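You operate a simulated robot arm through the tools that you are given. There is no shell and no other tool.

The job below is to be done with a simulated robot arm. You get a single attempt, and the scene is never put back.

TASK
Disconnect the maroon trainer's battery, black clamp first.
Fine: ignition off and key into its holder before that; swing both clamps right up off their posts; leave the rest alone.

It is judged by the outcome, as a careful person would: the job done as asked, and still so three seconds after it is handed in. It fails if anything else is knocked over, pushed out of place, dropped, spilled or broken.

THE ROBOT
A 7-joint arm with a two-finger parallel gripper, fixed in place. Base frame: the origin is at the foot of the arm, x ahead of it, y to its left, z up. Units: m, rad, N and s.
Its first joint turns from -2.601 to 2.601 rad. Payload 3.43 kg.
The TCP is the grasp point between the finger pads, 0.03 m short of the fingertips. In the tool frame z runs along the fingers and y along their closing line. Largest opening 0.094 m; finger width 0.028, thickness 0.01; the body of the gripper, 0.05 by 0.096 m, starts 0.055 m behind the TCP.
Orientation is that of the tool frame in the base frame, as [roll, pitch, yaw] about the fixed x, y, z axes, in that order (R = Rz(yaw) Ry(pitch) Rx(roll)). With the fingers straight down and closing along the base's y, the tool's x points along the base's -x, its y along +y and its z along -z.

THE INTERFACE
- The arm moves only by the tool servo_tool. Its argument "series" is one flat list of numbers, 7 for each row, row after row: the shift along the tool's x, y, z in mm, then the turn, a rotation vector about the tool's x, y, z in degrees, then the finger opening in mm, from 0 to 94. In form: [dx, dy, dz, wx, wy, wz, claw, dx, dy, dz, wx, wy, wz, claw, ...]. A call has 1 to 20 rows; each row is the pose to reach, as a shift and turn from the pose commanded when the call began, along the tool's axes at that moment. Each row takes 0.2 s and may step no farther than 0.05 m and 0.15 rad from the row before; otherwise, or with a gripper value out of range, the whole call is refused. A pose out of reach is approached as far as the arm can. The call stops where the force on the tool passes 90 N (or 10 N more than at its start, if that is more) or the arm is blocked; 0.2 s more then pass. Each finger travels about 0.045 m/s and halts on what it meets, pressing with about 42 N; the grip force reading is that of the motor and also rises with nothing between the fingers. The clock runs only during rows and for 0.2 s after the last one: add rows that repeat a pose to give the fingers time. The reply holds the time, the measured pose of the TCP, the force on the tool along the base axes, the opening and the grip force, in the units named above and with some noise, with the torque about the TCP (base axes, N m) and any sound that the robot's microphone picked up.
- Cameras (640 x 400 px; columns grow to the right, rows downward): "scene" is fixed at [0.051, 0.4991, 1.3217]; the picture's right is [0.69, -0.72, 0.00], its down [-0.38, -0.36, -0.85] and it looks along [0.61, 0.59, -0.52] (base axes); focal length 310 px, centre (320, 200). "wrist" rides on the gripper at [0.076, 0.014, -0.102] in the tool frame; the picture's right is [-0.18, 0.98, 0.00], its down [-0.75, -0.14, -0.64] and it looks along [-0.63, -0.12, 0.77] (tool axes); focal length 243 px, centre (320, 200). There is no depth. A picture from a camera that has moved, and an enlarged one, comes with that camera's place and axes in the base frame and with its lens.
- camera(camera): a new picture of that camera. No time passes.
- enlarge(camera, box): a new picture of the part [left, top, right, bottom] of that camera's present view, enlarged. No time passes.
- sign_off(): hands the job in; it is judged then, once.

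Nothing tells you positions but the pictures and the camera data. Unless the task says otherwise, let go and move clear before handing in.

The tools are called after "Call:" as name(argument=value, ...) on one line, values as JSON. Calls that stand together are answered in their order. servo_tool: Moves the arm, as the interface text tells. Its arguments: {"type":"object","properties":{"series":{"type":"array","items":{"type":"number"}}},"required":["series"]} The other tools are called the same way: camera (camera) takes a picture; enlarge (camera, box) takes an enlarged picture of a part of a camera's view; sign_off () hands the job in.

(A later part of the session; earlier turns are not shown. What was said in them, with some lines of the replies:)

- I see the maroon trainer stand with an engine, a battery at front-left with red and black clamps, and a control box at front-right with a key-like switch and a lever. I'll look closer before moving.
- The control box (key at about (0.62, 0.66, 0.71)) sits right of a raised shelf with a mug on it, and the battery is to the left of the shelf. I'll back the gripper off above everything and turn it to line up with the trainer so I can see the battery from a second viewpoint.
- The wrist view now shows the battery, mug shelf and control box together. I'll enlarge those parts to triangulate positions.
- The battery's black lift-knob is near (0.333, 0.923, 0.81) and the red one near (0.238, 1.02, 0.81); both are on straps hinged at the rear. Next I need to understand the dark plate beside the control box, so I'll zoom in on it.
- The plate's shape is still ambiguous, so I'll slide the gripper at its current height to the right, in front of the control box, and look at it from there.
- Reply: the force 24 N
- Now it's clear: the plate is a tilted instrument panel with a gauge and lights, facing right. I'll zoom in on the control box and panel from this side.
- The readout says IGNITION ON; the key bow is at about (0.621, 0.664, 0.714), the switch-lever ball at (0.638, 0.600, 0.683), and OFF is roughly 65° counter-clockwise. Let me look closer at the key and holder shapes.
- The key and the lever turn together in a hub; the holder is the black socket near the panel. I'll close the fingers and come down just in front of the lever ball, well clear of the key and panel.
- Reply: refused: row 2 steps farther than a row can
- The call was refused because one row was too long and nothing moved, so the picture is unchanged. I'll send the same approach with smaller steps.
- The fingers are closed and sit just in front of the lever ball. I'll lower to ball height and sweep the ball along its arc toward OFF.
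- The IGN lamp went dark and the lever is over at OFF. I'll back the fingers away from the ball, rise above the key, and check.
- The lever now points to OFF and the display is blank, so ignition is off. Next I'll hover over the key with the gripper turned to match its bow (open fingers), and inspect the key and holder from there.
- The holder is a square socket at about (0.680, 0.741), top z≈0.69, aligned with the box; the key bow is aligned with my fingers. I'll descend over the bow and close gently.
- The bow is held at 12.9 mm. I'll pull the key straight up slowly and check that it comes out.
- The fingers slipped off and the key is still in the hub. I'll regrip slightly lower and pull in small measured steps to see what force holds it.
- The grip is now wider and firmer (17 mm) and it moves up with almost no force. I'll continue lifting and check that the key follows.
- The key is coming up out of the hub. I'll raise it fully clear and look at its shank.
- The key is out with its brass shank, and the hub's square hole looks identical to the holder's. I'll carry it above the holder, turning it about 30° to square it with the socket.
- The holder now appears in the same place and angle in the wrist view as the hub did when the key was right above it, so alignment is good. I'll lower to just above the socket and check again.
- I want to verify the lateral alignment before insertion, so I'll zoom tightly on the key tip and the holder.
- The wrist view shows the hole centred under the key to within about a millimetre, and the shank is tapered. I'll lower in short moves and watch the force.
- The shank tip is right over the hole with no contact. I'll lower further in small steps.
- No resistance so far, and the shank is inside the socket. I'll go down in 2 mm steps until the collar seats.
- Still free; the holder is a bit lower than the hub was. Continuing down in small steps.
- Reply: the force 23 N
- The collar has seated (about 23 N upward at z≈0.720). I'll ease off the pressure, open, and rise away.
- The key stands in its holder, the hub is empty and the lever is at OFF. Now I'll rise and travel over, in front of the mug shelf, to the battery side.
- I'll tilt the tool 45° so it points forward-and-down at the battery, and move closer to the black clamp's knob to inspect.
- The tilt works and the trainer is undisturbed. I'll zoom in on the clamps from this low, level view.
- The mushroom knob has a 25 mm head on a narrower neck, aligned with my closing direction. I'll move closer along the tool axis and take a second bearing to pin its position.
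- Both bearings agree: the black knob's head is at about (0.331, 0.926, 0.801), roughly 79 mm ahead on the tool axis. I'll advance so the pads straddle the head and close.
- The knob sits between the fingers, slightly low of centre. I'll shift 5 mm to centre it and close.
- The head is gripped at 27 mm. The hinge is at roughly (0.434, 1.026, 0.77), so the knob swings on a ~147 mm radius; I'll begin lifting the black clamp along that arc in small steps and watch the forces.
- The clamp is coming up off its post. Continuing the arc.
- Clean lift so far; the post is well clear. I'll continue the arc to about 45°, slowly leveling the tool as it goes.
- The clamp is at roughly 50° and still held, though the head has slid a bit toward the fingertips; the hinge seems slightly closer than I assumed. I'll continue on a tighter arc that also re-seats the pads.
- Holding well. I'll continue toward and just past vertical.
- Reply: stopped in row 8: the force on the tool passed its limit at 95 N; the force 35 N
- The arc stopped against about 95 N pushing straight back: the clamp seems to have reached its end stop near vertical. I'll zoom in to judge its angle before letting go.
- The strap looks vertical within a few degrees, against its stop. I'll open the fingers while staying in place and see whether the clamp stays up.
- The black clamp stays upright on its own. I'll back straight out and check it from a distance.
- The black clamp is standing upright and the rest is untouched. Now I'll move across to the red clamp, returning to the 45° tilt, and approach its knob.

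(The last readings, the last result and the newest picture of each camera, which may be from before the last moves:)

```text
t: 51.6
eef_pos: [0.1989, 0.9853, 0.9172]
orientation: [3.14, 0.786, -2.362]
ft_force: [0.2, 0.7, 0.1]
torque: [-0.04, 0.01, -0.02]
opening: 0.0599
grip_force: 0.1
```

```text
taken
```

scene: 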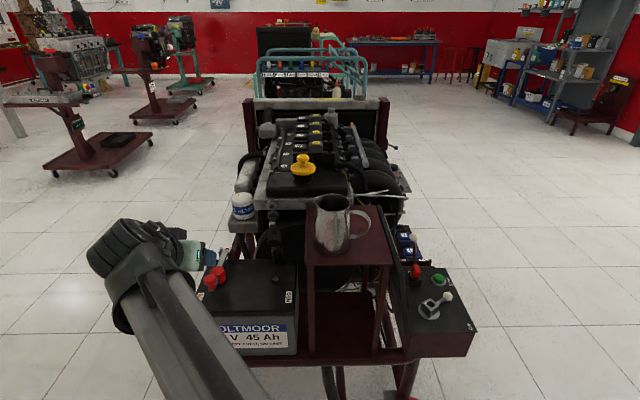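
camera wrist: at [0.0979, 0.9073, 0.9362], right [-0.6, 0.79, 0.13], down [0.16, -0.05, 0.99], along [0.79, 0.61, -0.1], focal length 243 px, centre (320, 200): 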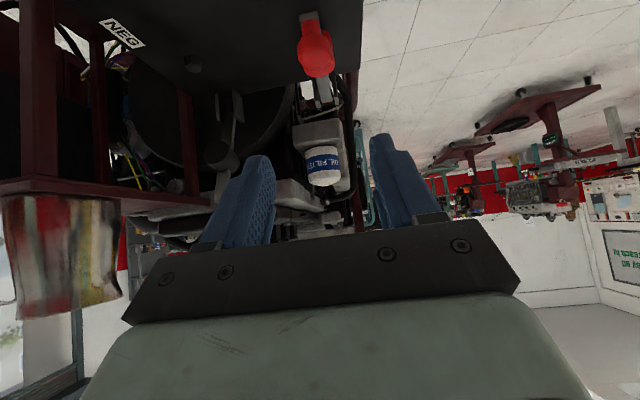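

I can see the black clamp still standing and the red knob ahead. I'll zoom in to get bearings on the red knob and verify the black clamp's angle.

Call:
enlarge(camera="wrist", box=[270, 0, 360, 110])

Call:
enlarge(camera="wrist", box=[160, 20, 280, 190])

Call:
enlarge(camera="scene", box=[190, 190, 320, 330])

```text
3.64 times, centred on (315, 55) of wrist
camera zoom: at [0.0979, 0.9073, 0.9362], right [-0.6, 0.79, 0.13], down [0.16, -0.05, 0.99], along [0.79, 0.61, -0.1], focal length 882 px, centre (338, 727)
```

zoom: 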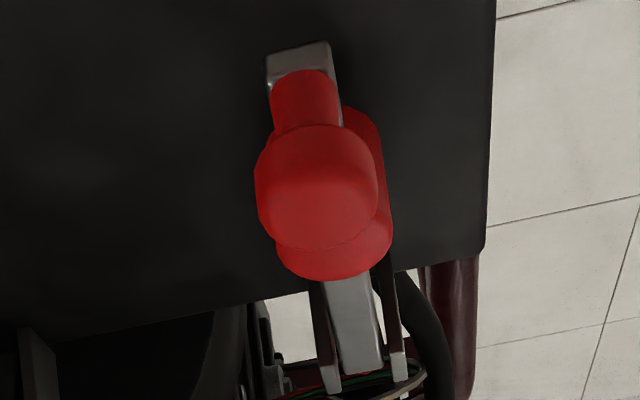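

```text
2.35 times, centred on (220, 105) of wrist
camera zoom: at [0.0979, 0.9073, 0.9362], right [-0.6, 0.79, 0.13], down [0.16, -0.05, 0.99], along [0.79, 0.61, -0.1], focal length 571 px, centre (555, 424)
```

zoom: 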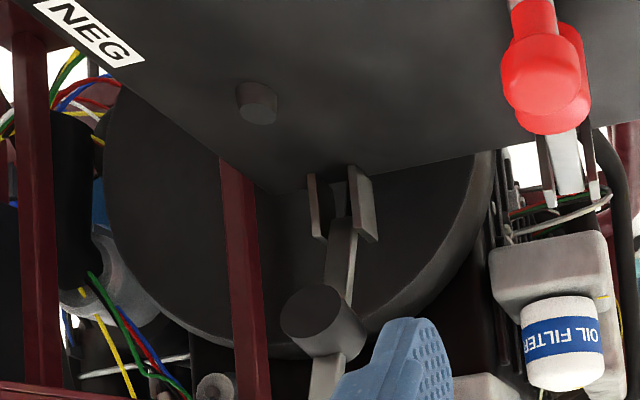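

```text
2.86 times, centred on (255, 260) of scene
camera zoom: at [0.051, 0.4991, 1.3217], right [0.69, -0.72, 0.0], down [-0.38, -0.36, -0.85], along [0.61, 0.59, -0.52], focal length 887 px, centre (506, 29)
```

zoom: 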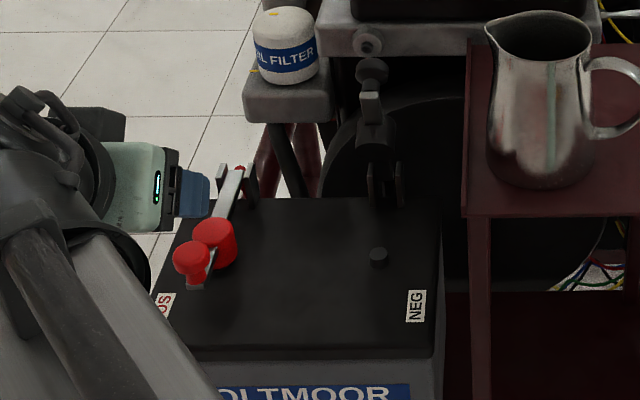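

The black clamp is vertical with its bare post showing. The red knob is at about (0.2335, 1.0265, 0.80); I'll close in partway and take another bearing.

Call:
servo_tool(series=[16, 2, 16, 0, 0, 0, 60, 32, 4, 32, 0, 0, 0, 60, 45.7, 5, 46.5, 0, 0, 0, 60, 45.7, 5, 46.5, 0, 0, 0, 60])

Call:
enlarge(camera="wrist", box=[220, 40, 420, 240])

```text
t: 52.6
eef_pos: [0.1958, 0.9903, 0.8523]
orientation: [3.139, 0.785, -2.364]
ft_force: [0.3, 0.0, -0.5]
torque: [0.02, -0.03, -0.01]
opening: 0.0602
grip_force: 0.0
```

```text
2.00 times, centred on (320, 140) of wrist
camera zoom: at [0.0952, 0.9116, 0.8709], right [-0.6, 0.79, 0.13], down [0.16, -0.05, 0.99], along [0.79, 0.61, -0.1], focal length 485 px, centre (320, 320)
```

zoom: 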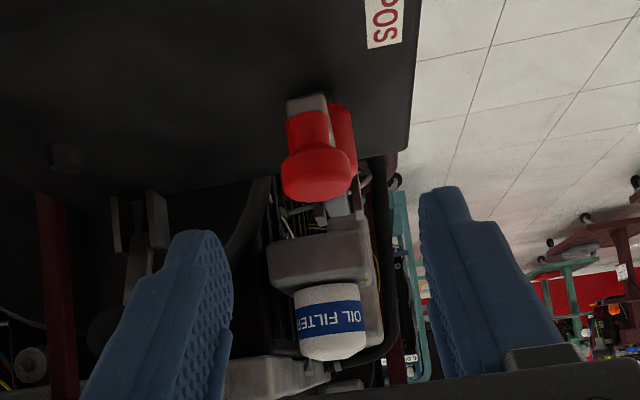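

The bearings agree; I'll advance so the pads straddle the red knob and check before closing.

Call:
servo_tool(series=[2, -0.5, 20, 0, 0, 0, 60, 4, -0.5, 40, 0, 0, 0, 60, 4, -0.5, 58, 0, 0, 0, 60, 4, -0.5, 70, 0, 0, 0, 60, 4, -0.5, 70, 0, 0, 0, 60])

Call:
enlarge(camera="wrist", box=[220, 80, 420, 260])

```text
t: 53.8
eef_pos: [0.23, 1.0228, 0.8006]
orientation: [3.139, 0.786, -2.363]
ft_force: [1.3, 0.2, 1.3]
torque: [-0.01, -0.04, 0.02]
opening: 0.0599
grip_force: 0.0
```

```text
2.22 times, centred on (320, 170) of wrist
camera zoom: at [0.1294, 0.9438, 0.8192], right [-0.6, 0.79, 0.13], down [0.16, -0.05, 0.99], along [0.79, 0.61, -0.1], focal length 539 px, centre (320, 267)
```

zoom: 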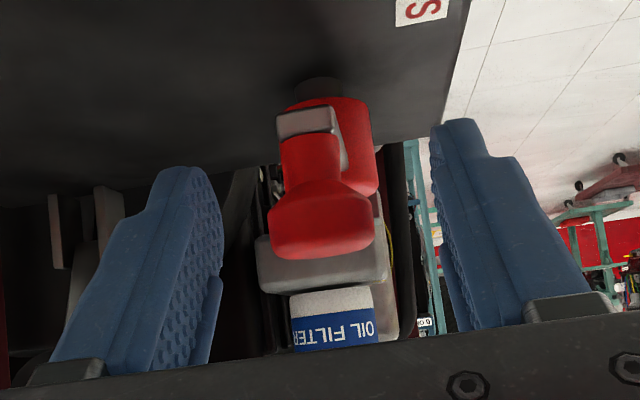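

The red knob is well centred between the pads. Closing now.

Call:
servo_tool(series=[0, 0, 2, 0, 0, 0, 60, 0, 0, 2, 0, 0, 0, 40, 0, 0, 2, 0, 0, 0, 25, 0, 0, 2, 0, 0, 0, 10, 0, 0, 2, 0, 0, 0, 0, 0, 0, 2, 0, 0, 0, 0])

Call:
enlarge(camera="wrist", box=[220, 80, 420, 260])

Call:
enlarge(camera="scene", box=[150, 190, 310, 340])

```text
t: 55.2
eef_pos: [0.231, 1.0228, 0.7986]
orientation: [3.142, 0.785, -2.363]
ft_force: [4.7, -4.3, 0.1]
torque: [-0.05, -0.03, -0.12]
opening: 0.027
grip_force: 45.2
```

```text
2.22 times, centred on (320, 170) of wrist
camera zoom: at [0.1308, 0.9442, 0.8178], right [-0.6, 0.79, 0.13], down [0.16, -0.05, 0.99], along [0.79, 0.61, -0.1], focal length 539 px, centre (320, 267)
```

zoom: 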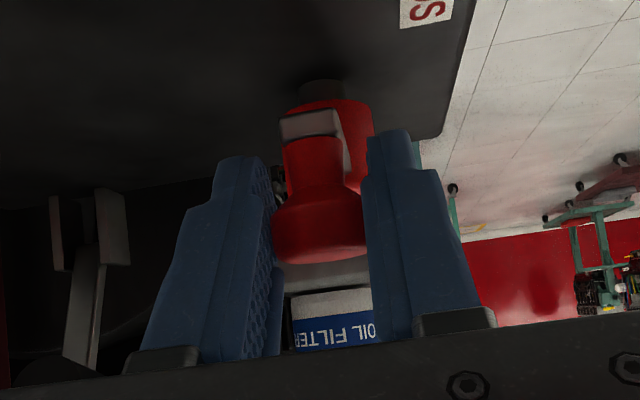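

```text
2.67 times, centred on (230, 265) of scene
camera zoom: at [0.051, 0.4991, 1.3217], right [0.69, -0.72, 0.0], down [-0.38, -0.36, -0.85], along [0.61, 0.59, -0.52], focal length 828 px, centre (560, 27)
```

zoom: 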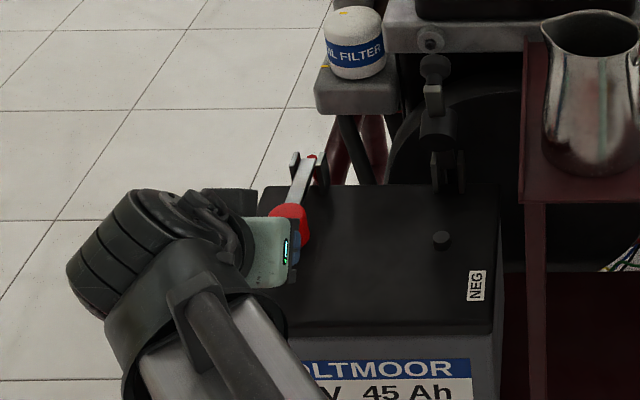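

The red knob is gripped at 27 mm. I'll lift it along the matching arc, in stages.

Call:
servo_tool(series=[-4.3, -0.7, -2.8, 0, 0, 0, 0, -8.7, -0.7, -5.6, 0, 0, 0, 0, -13.5, -0.7, -8.1, 0, 0, 0, 0, -18.3, -0.7, -10.5, 0, 0, 0, 0, -23.3, -0.7, -12.7, 0, 0, 0, 0, -28.3, -0.7, -14.7, 0, 0, 0, 0])

Call:
enlarge(camera="wrist", box=[220, 80, 420, 260])

```text
t: 56.6
eef_pos: [0.237, 1.0303, 0.8291]
orientation: [3.14, 0.786, -2.366]
ft_force: [-0.7, -9.3, -7.9]
torque: [-1.01, 0.95, -0.12]
opening: 0.027
grip_force: 45.4
```

```text
2.22 times, centred on (320, 170) of wrist
camera zoom: at [0.1375, 0.9508, 0.8484], right [-0.6, 0.79, 0.13], down [0.16, -0.05, 0.99], along [0.79, 0.61, -0.1], focal length 539 px, centre (320, 267)
```

zoom: 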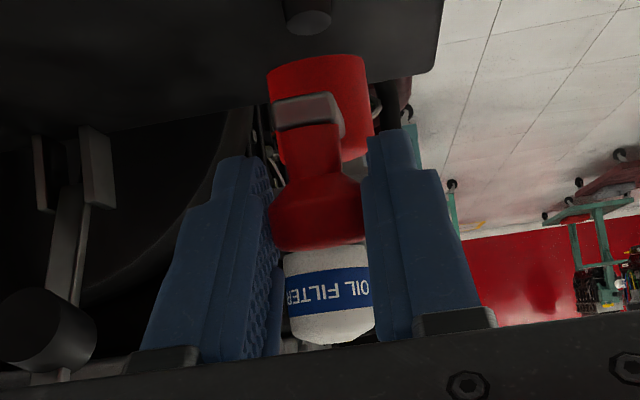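

The red clamp is off its post. Continuing to about 50°.

Call:
servo_tool(series=[-5.1, -0.3, -1.7, 0, 0, 0, 0, -10.3, -0.5, -3.3, 0, 0, 0, 0, -15.4, -0.5, -4.4, 0, -1.2, 0, 0, -20.5, -0.5, -5.5, 0, -2.5, 0, 0, -25.7, -0.5, -6.3, 0, -3.7, 0, 0, -30.9, -0.5, -6.9, 0, -5, 0, 0, -36.1, -0.5, -7.2, 0, -6.2, 0, 0, -41.4, -0.5, -7.4, 0, -7.5, 0, 0, -46.6, -0.5, -7.2, 0, -8.7, 0, 0, -51.8, -0.5, -6.9, 0, -10, 0, 0, -57, -0.5, -6.1, 0, -11.2, 0, 0, -62.3, -0.5, -5.3, 0, -12.5, 0, 0, -67.4, -0.5, -4.1, 0, -13.7, 0, 0, -72.5, -0.5, -2.9, 0, -15, 0, 0])

Call:
enlarge(camera="wrist", box=[220, 80, 420, 260])

Call:
enlarge(camera="scene", box=[150, 190, 310, 340])

```text
t: 59.6
eef_pos: [0.2724, 1.064, 0.8834]
orientation: [3.139, 1.047, -2.365]
ft_force: [-10.3, -10.7, 3.4]
torque: [-0.98, 0.97, -0.02]
opening: 0.0267
grip_force: 45.2
```

```text
2.22 times, centred on (320, 170) of wrist
camera zoom: at [0.1718, 0.9848, 0.869], right [-0.63, 0.76, 0.16], down [-0.03, -0.23, 0.97], along [0.78, 0.6, 0.16], focal length 539 px, centre (320, 267)
```

zoom: 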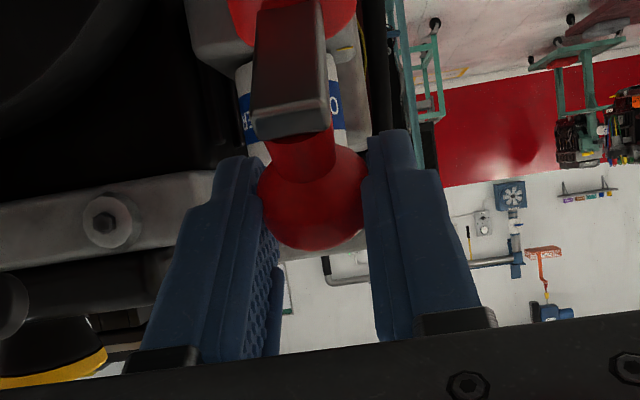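

```text
2.67 times, centred on (230, 265) of scene
camera zoom: at [0.051, 0.4991, 1.3217], right [0.69, -0.72, 0.0], down [-0.38, -0.36, -0.85], along [0.61, 0.59, -0.52], focal length 828 px, centre (560, 27)
```

zoom: 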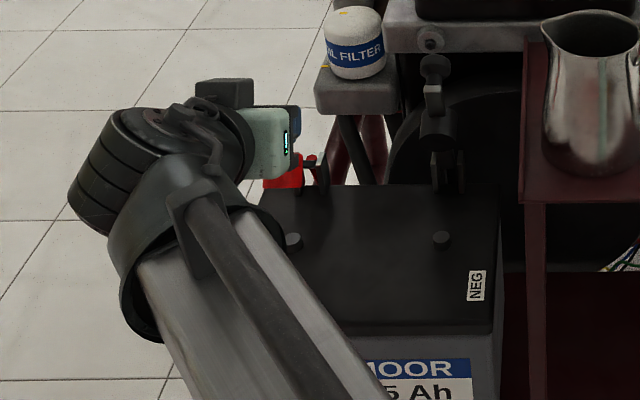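

Grip is centred and both posts show bare. Continuing toward vertical.

Call:
servo_tool(series=[-4.5, 0, 2.8, 0, -1, 0, 0, -8.9, 0, 5.7, 0, -2, 0, 0, -13, 0, 9, 0, -3, 0, 0, -17.1, 0, 12.4, 0, -4, 0, 0, -21, 0, 16, 0, -5, 0, 0, -24.9, 0, 19.7, 0, -6, 0, 0, -28.4, 0, 23.7, 0, -7, 0, 0, -31.9, 0, 27.8, 0, -8, 0, 0])

Call:
enlarge(camera="wrist", box=[220, 80, 420, 260])

```text
t: 61.4
eef_pos: [0.3014, 1.0924, 0.8981]
orientation: [3.133, 1.188, -2.366]
ft_force: [-15.5, 0.5, 9.3]
torque: [-0.64, 0.8, 0.01]
opening: 0.0273
grip_force: 44.7
```

```text
2.22 times, centred on (320, 170) of wrist
camera zoom: at [0.2027, 1.0156, 0.8654], right [-0.64, 0.75, 0.17], down [-0.12, -0.32, 0.94], along [0.76, 0.58, 0.3], focal length 539 px, centre (320, 267)
```

zoom: 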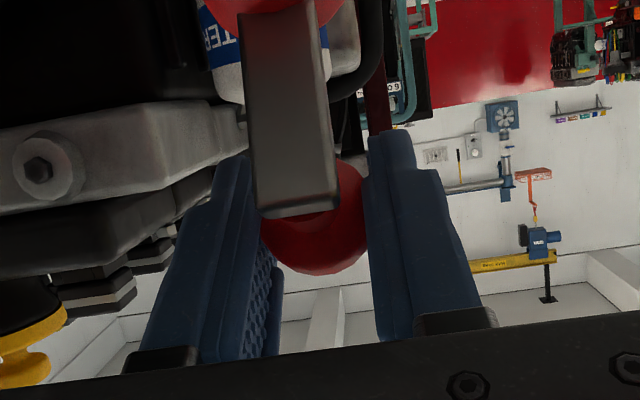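

Nearly vertical. I'll go the last few degrees in small steps until it meets its stop like the black one did.

Call:
servo_tool(series=[-1.3, 0, 2.4, 0, -0.5, 0, 0, -2.5, 0, 4.7, 0, -1, 0, 0, -3.8, 0, 7, 0, -1.5, 0, 0, -5, 0, 9.4, 0, -2, 0, 0])

Call:
servo_tool(series=[-1.1, 0, 2.4, 0, -0.5, 0, 0, -2.2, 0, 4.9, 0, -1, 0, 0, -3.3, 0, 7.4, 0, -1.5, 0, 0, -4.3, 0, 9.8, 0, -2, 0, 0])

Call:
enlarge(camera="wrist", box=[220, 80, 420, 260])

```text
t: 62.4
eef_pos: [0.308, 1.1002, 0.8989]
orientation: [3.138, 1.223, -2.363]
ft_force: [-17.1, 0.9, 13.6]
torque: [-0.78, 0.84, -0.06]
opening: 0.0272
grip_force: 44.6
```

```text
t: 63.4
eef_pos: [0.3161, 1.1077, 0.8992]
orientation: [3.139, 1.258, -2.364]
ft_force: [-17.6, 5.1, 10.9]
torque: [-0.81, 0.89, -0.01]
opening: 0.0269
grip_force: 45.0
```

```text
2.22 times, centred on (320, 170) of wrist
camera zoom: at [0.2194, 1.0322, 0.858], right [-0.65, 0.74, 0.18], down [-0.17, -0.37, 0.91], along [0.74, 0.57, 0.36], focal length 539 px, centre (320, 267)
```

zoom: 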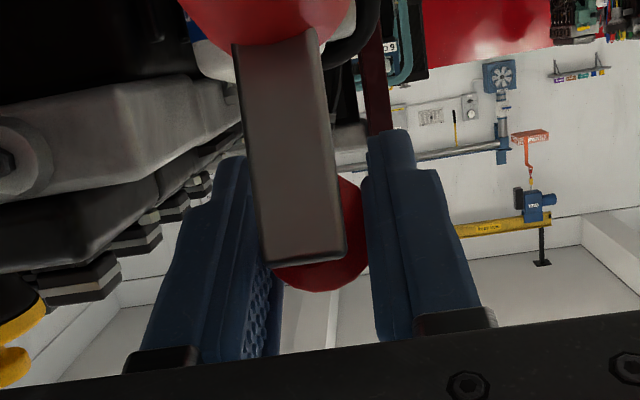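

It's still moving freely and looks a bit short of where the black one stopped. Continuing gently.

Call:
servo_tool(series=[-0.7, 0.5, 2.7, 0, -0.5, 0, 0, -1.3, 1, 5.3, 0, -1, 0, 0, -2, 1, 7.9, 0, -1.5, 0, 0, -2.5, 1, 10.4, 0, -2, 0, 0])

Call:
enlarge(camera="wrist", box=[220, 80, 420, 260])

```text
t: 64.4
eef_pos: [0.322, 1.1135, 0.8973]
orientation: [3.135, 1.29, -2.367]
ft_force: [-28.2, -18.9, 4.6]
torque: [-0.11, 0.18, 0.03]
opening: 0.0271
grip_force: 45.1
```

```text
2.22 times, centred on (320, 170) of wrist
camera zoom: at [0.2265, 1.0395, 0.8529], right [-0.65, 0.73, 0.18], down [-0.19, -0.39, 0.9], along [0.73, 0.56, 0.4], focal length 539 px, centre (320, 267)
```

zoom: 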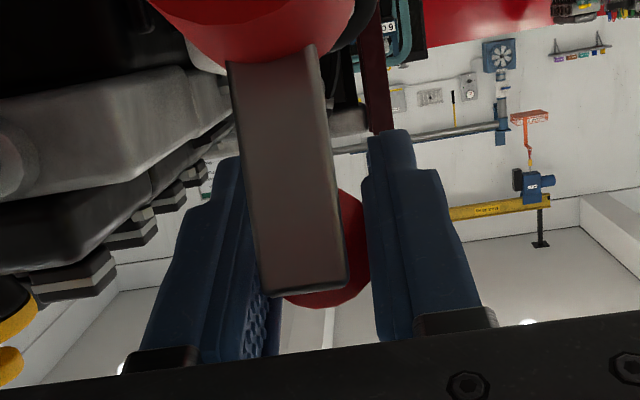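

Resistance is rising (about 34 N straight back), so the stop is near. I'll nudge a few millimetres more to confirm.

Call:
servo_tool(series=[-0.4, 0, 2, 0, -0.4, 0, 0, -0.7, 0, 4, 0, -0.8, 0, 0])

Call:
enlarge(camera="wrist", box=[220, 60, 420, 260])

Call:
enlarge(camera="scene", box=[170, 160, 310, 300])

```text
t: 65.0
eef_pos: [0.3256, 1.1179, 0.8975]
orientation: [3.137, 1.305, -2.368]
ft_force: [-28.0, -22.2, -4.9]
torque: [-0.12, 0.12, -0.04]
opening: 0.0273
grip_force: 45.1
```

```text
2.00 times, centred on (320, 160) of wrist
camera zoom: at [0.2304, 1.0435, 0.8505], right [-0.66, 0.73, 0.18], down [-0.2, -0.4, 0.9], along [0.73, 0.55, 0.41], focal length 485 px, centre (320, 280)
```

zoom: 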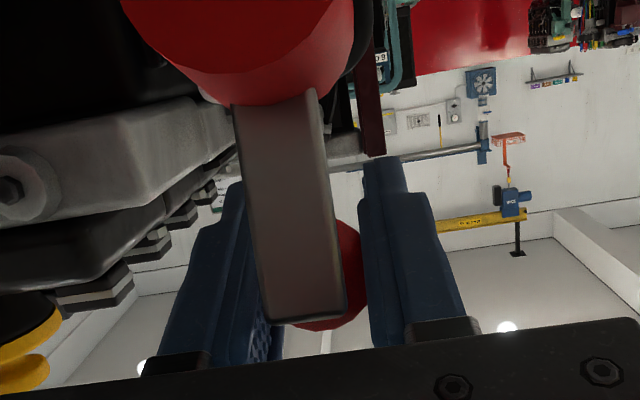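

```text
2.86 times, centred on (240, 230) of scene
camera zoom: at [0.051, 0.4991, 1.3217], right [0.69, -0.72, 0.0], down [-0.38, -0.36, -0.85], along [0.61, 0.59, -0.52], focal length 887 px, centre (549, 114)
```

zoom: 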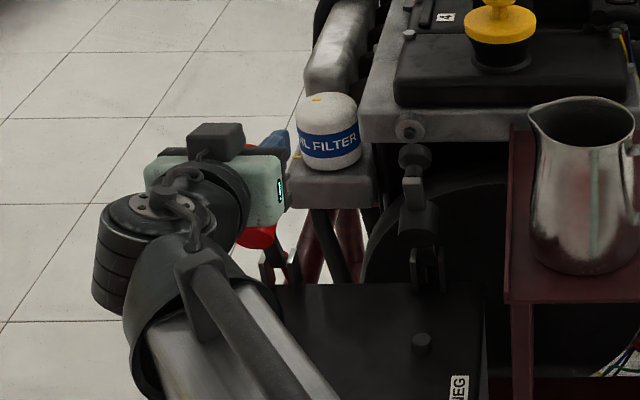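

The pads are sliding along the knob at a steady ~35 N, so something is resisting. I'll look closely to tell whether the red clamp is fully vertical.

Call:
enlarge(camera="wrist", box=[250, 60, 360, 230])

Call:
enlarge(camera="wrist", box=[200, 0, 380, 120])

Call:
enlarge(camera="scene", box=[205, 190, 275, 260])

```text
2.35 times, centred on (305, 145) of wrist
camera zoom: at [0.2304, 1.0435, 0.8505], right [-0.66, 0.73, 0.18], down [-0.2, -0.4, 0.9], along [0.73, 0.55, 0.41], focal length 571 px, centre (355, 329)
```

zoom: 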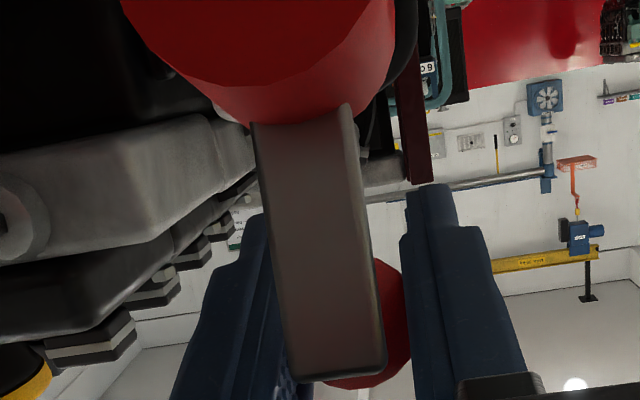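

```text
3.33 times, centred on (290, 60) of wrist
camera zoom: at [0.2304, 1.0435, 0.8505], right [-0.66, 0.73, 0.18], down [-0.2, -0.4, 0.9], along [0.73, 0.55, 0.41], focal length 809 px, centre (420, 667)
```

zoom: 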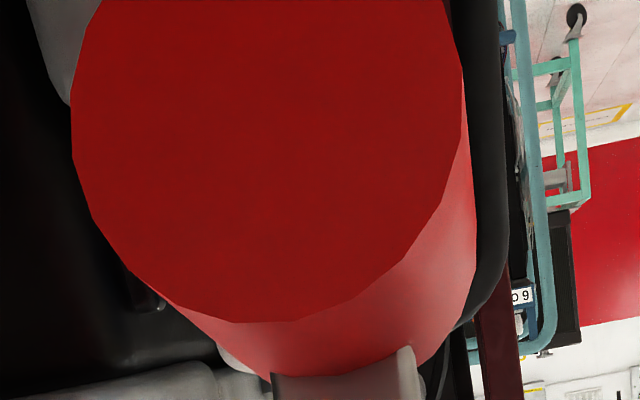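

```text
5.71 times, centred on (240, 225) of scene
camera zoom: at [0.051, 0.4991, 1.3217], right [0.69, -0.72, 0.0], down [-0.38, -0.36, -0.85], along [0.61, 0.59, -0.52], focal length 1774 px, centre (777, 57)
```

zoom: 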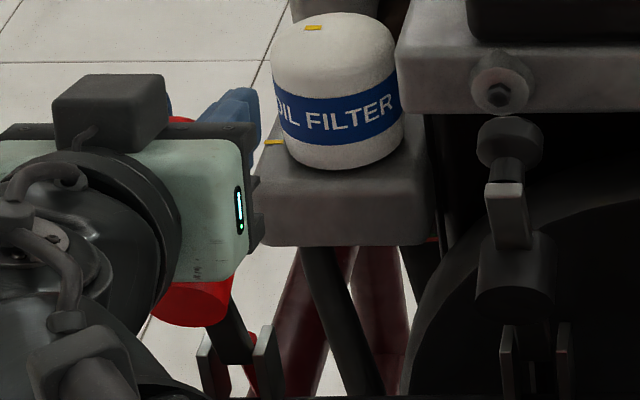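

Comparing the two clamps against their brackets in the scene view, the red one stands within a few degrees of the black one. I'll open the fingers in place and see if it holds.

Call:
servo_tool(series=[0, 0, 0, 0, 0, 0, 32, 0, 0, 0, 0, 0, 0, 42, 0, 0, 0, 0, 0, 0, 42])

Call:
enlarge(camera="wrist", box=[220, 60, 420, 260])

Call:
enlarge(camera="scene", box=[205, 190, 275, 260])

```text
t: 65.8
eef_pos: [0.3269, 1.1177, 0.8974]
orientation: [3.138, 1.306, -2.367]
ft_force: [-0.2, 0.2, 0.0]
torque: [0.0, 0.0, 0.02]
opening: 0.0418
grip_force: 0.1
```

```text
2.00 times, centred on (320, 160) of wrist
camera zoom: at [0.2317, 1.0444, 0.8509], right [-0.66, 0.73, 0.18], down [-0.2, -0.4, 0.9], along [0.73, 0.55, 0.41], focal length 485 px, centre (320, 280)
```

zoom: 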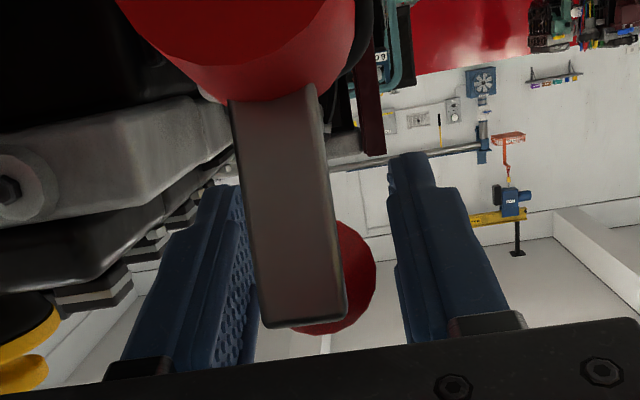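

```text
5.71 times, centred on (240, 225) of scene
camera zoom: at [0.051, 0.4991, 1.3217], right [0.69, -0.72, 0.0], down [-0.38, -0.36, -0.85], along [0.61, 0.59, -0.52], focal length 1774 px, centre (777, 57)
```

zoom: 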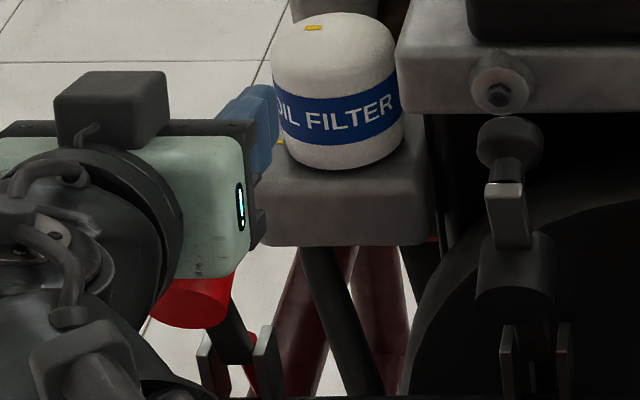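

It stays up by itself. I'll back straight out and compare both clamps.

Call:
servo_tool(series=[0, 0, -15, 0, 0, 0, 42, 0, 0, -35, 0, 0, 0, 42, 0, 0, -65, 0, 0, 0, 42, 0, 0, -100, 0, 0, 0, 42, 0, 0, -140, 0, 0, 0, 42, 0, 0, -140, 0, 0, 0, 42])

Call:
camera(camera="wrist")

Call:
enlarge(camera="scene", box=[180, 180, 310, 310])

```text
t: 67.2
eef_pos: [0.2299, 1.0235, 0.9333]
orientation: [3.138, 1.307, -2.367]
ft_force: [-0.1, 0.6, 0.1]
torque: [-0.01, -0.02, 0.02]
opening: 0.0423
grip_force: 0.1
```

```text
taken
camera wrist: at [0.1355, 0.9496, 0.8875], right [-0.66, 0.73, 0.18], down [-0.2, -0.4, 0.9], along [0.73, 0.55, 0.41], focal length 243 px, centre (320, 200)
```

wrist: 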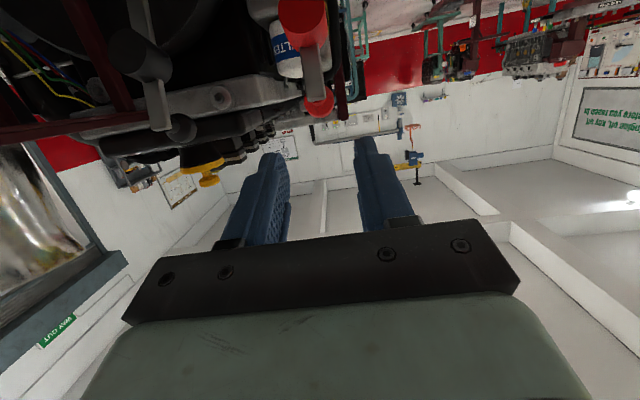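

```text
3.08 times, centred on (245, 245) of scene
camera zoom: at [0.051, 0.4991, 1.3217], right [0.69, -0.72, 0.0], down [-0.38, -0.36, -0.85], along [0.61, 0.59, -0.52], focal length 955 px, centre (551, 62)
```

zoom: 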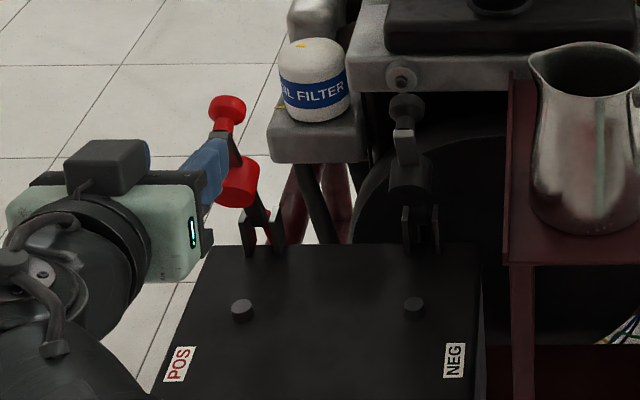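

Both clamps stand upright at matching angles with both posts bare. I'll withdraw the arm well clear and do a last check of everything.

Call:
servo_tool(series=[-10, 0, -30, 0, 0, 0, 42, -30, 0, -60, 0, 0, 0, 42, -65, 0, -85, 0, 0, 0, 42, -105, 0, -100, 0, 5, 0, 42, -150, 0, -110, 0, 12, 0, 42, -190, 0, -110, 0, 20, 0, 42, -190, 0, -110, 0, 20, 0, 42])

Call:
camera(camera="scene")

Call:
camera(camera="wrist")

Call:
enlarge(camera="scene", box=[180, 190, 310, 330])

Call:
enlarge(camera="scene", box=[370, 220, 490, 350])

```text
t: 68.8
eef_pos: [0.1916, 0.9839, 1.1456]
orientation: [3.14, 0.955, -2.362]
ft_force: [0.7, -0.6, -0.1]
torque: [0.02, 0.0, -0.02]
opening: 0.0421
grip_force: 0.0
```

```text
taken
```

scene: 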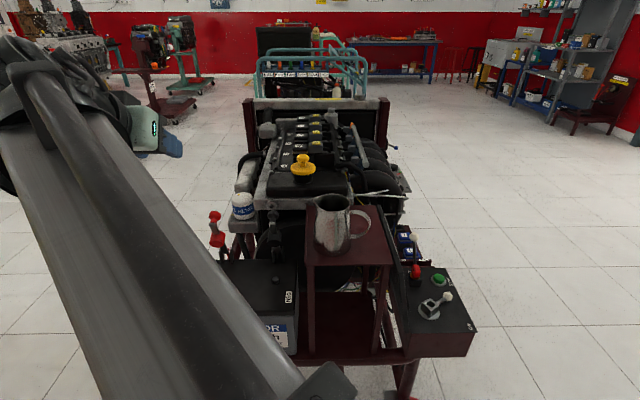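

```text
taken
camera wrist: at [0.0902, 0.9037, 1.1436], right [-0.62, 0.77, 0.15], down [0.04, -0.16, 0.99], along [0.79, 0.61, 0.07], focal length 243 px, centre (320, 200)
```

wrist: 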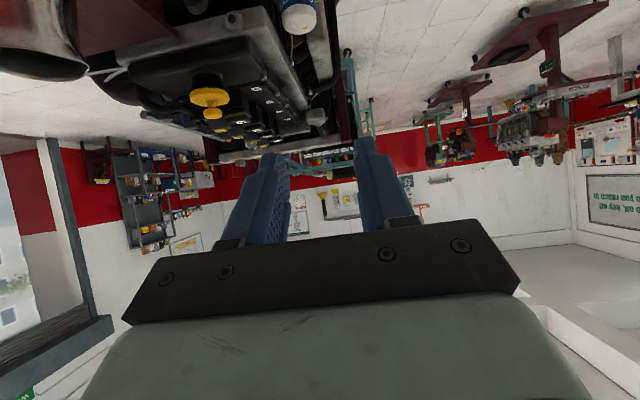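

```text
2.86 times, centred on (245, 260) of scene
camera zoom: at [0.051, 0.4991, 1.3217], right [0.69, -0.72, 0.0], down [-0.38, -0.36, -0.85], along [0.61, 0.59, -0.52], focal length 887 px, centre (534, 29)
```

zoom: 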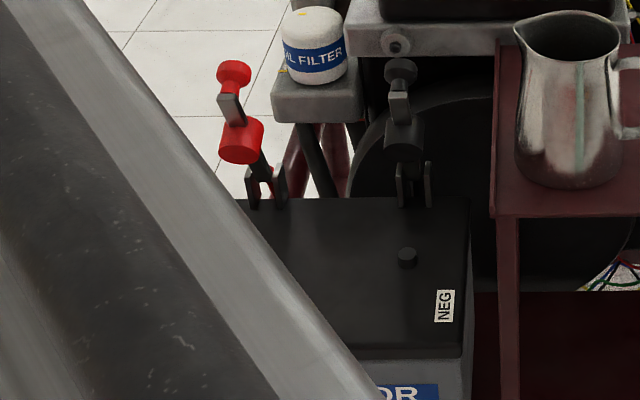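

```text
3.08 times, centred on (430, 285) of scene
camera zoom: at [0.051, 0.4991, 1.3217], right [0.69, -0.72, 0.0], down [-0.38, -0.36, -0.85], along [0.61, 0.59, -0.52], focal length 955 px, centre (-18, -62)
```

zoom: 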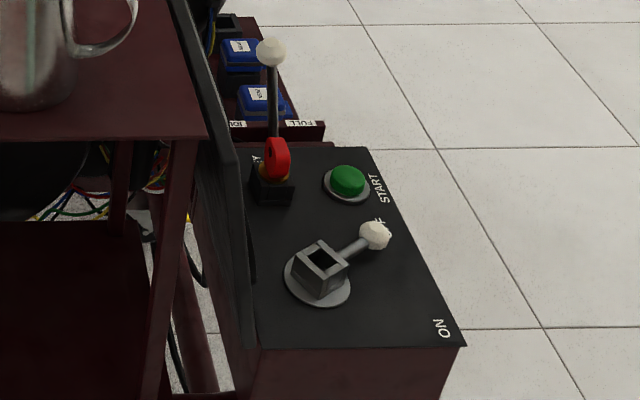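

The lever is at OFF and the key is in its holder. Both clamps stand upright off bare posts, the mug and everything else are where they were, and the arm is clear, so I'm handing in.

Call:
sign_off()

```text
The job is handed in.
```

The maroon trainer's battery is disconnected, and I've handed the job in. The last pictures before that show everything as you asked:

- **Ignition:** I moved the switch lever to OFF, and the panel's IGN lamp and display went dark.
- **Key:** it is out of the switch and seated in its holder. My first pull slipped off the key and moved nothing; the second try brought it out cleanly.
- **Black clamp (first):** it is swung fully up off its post and stayed up by itself when I let go.
- **Red clamp (second):** it is also swung up off its post and stayed up by itself. It stands at very nearly the same angle as the black one.

The mug, instrument panel, throttle lever and oil filter look undisturbed. The gripper is empty and well clear of the trainer.
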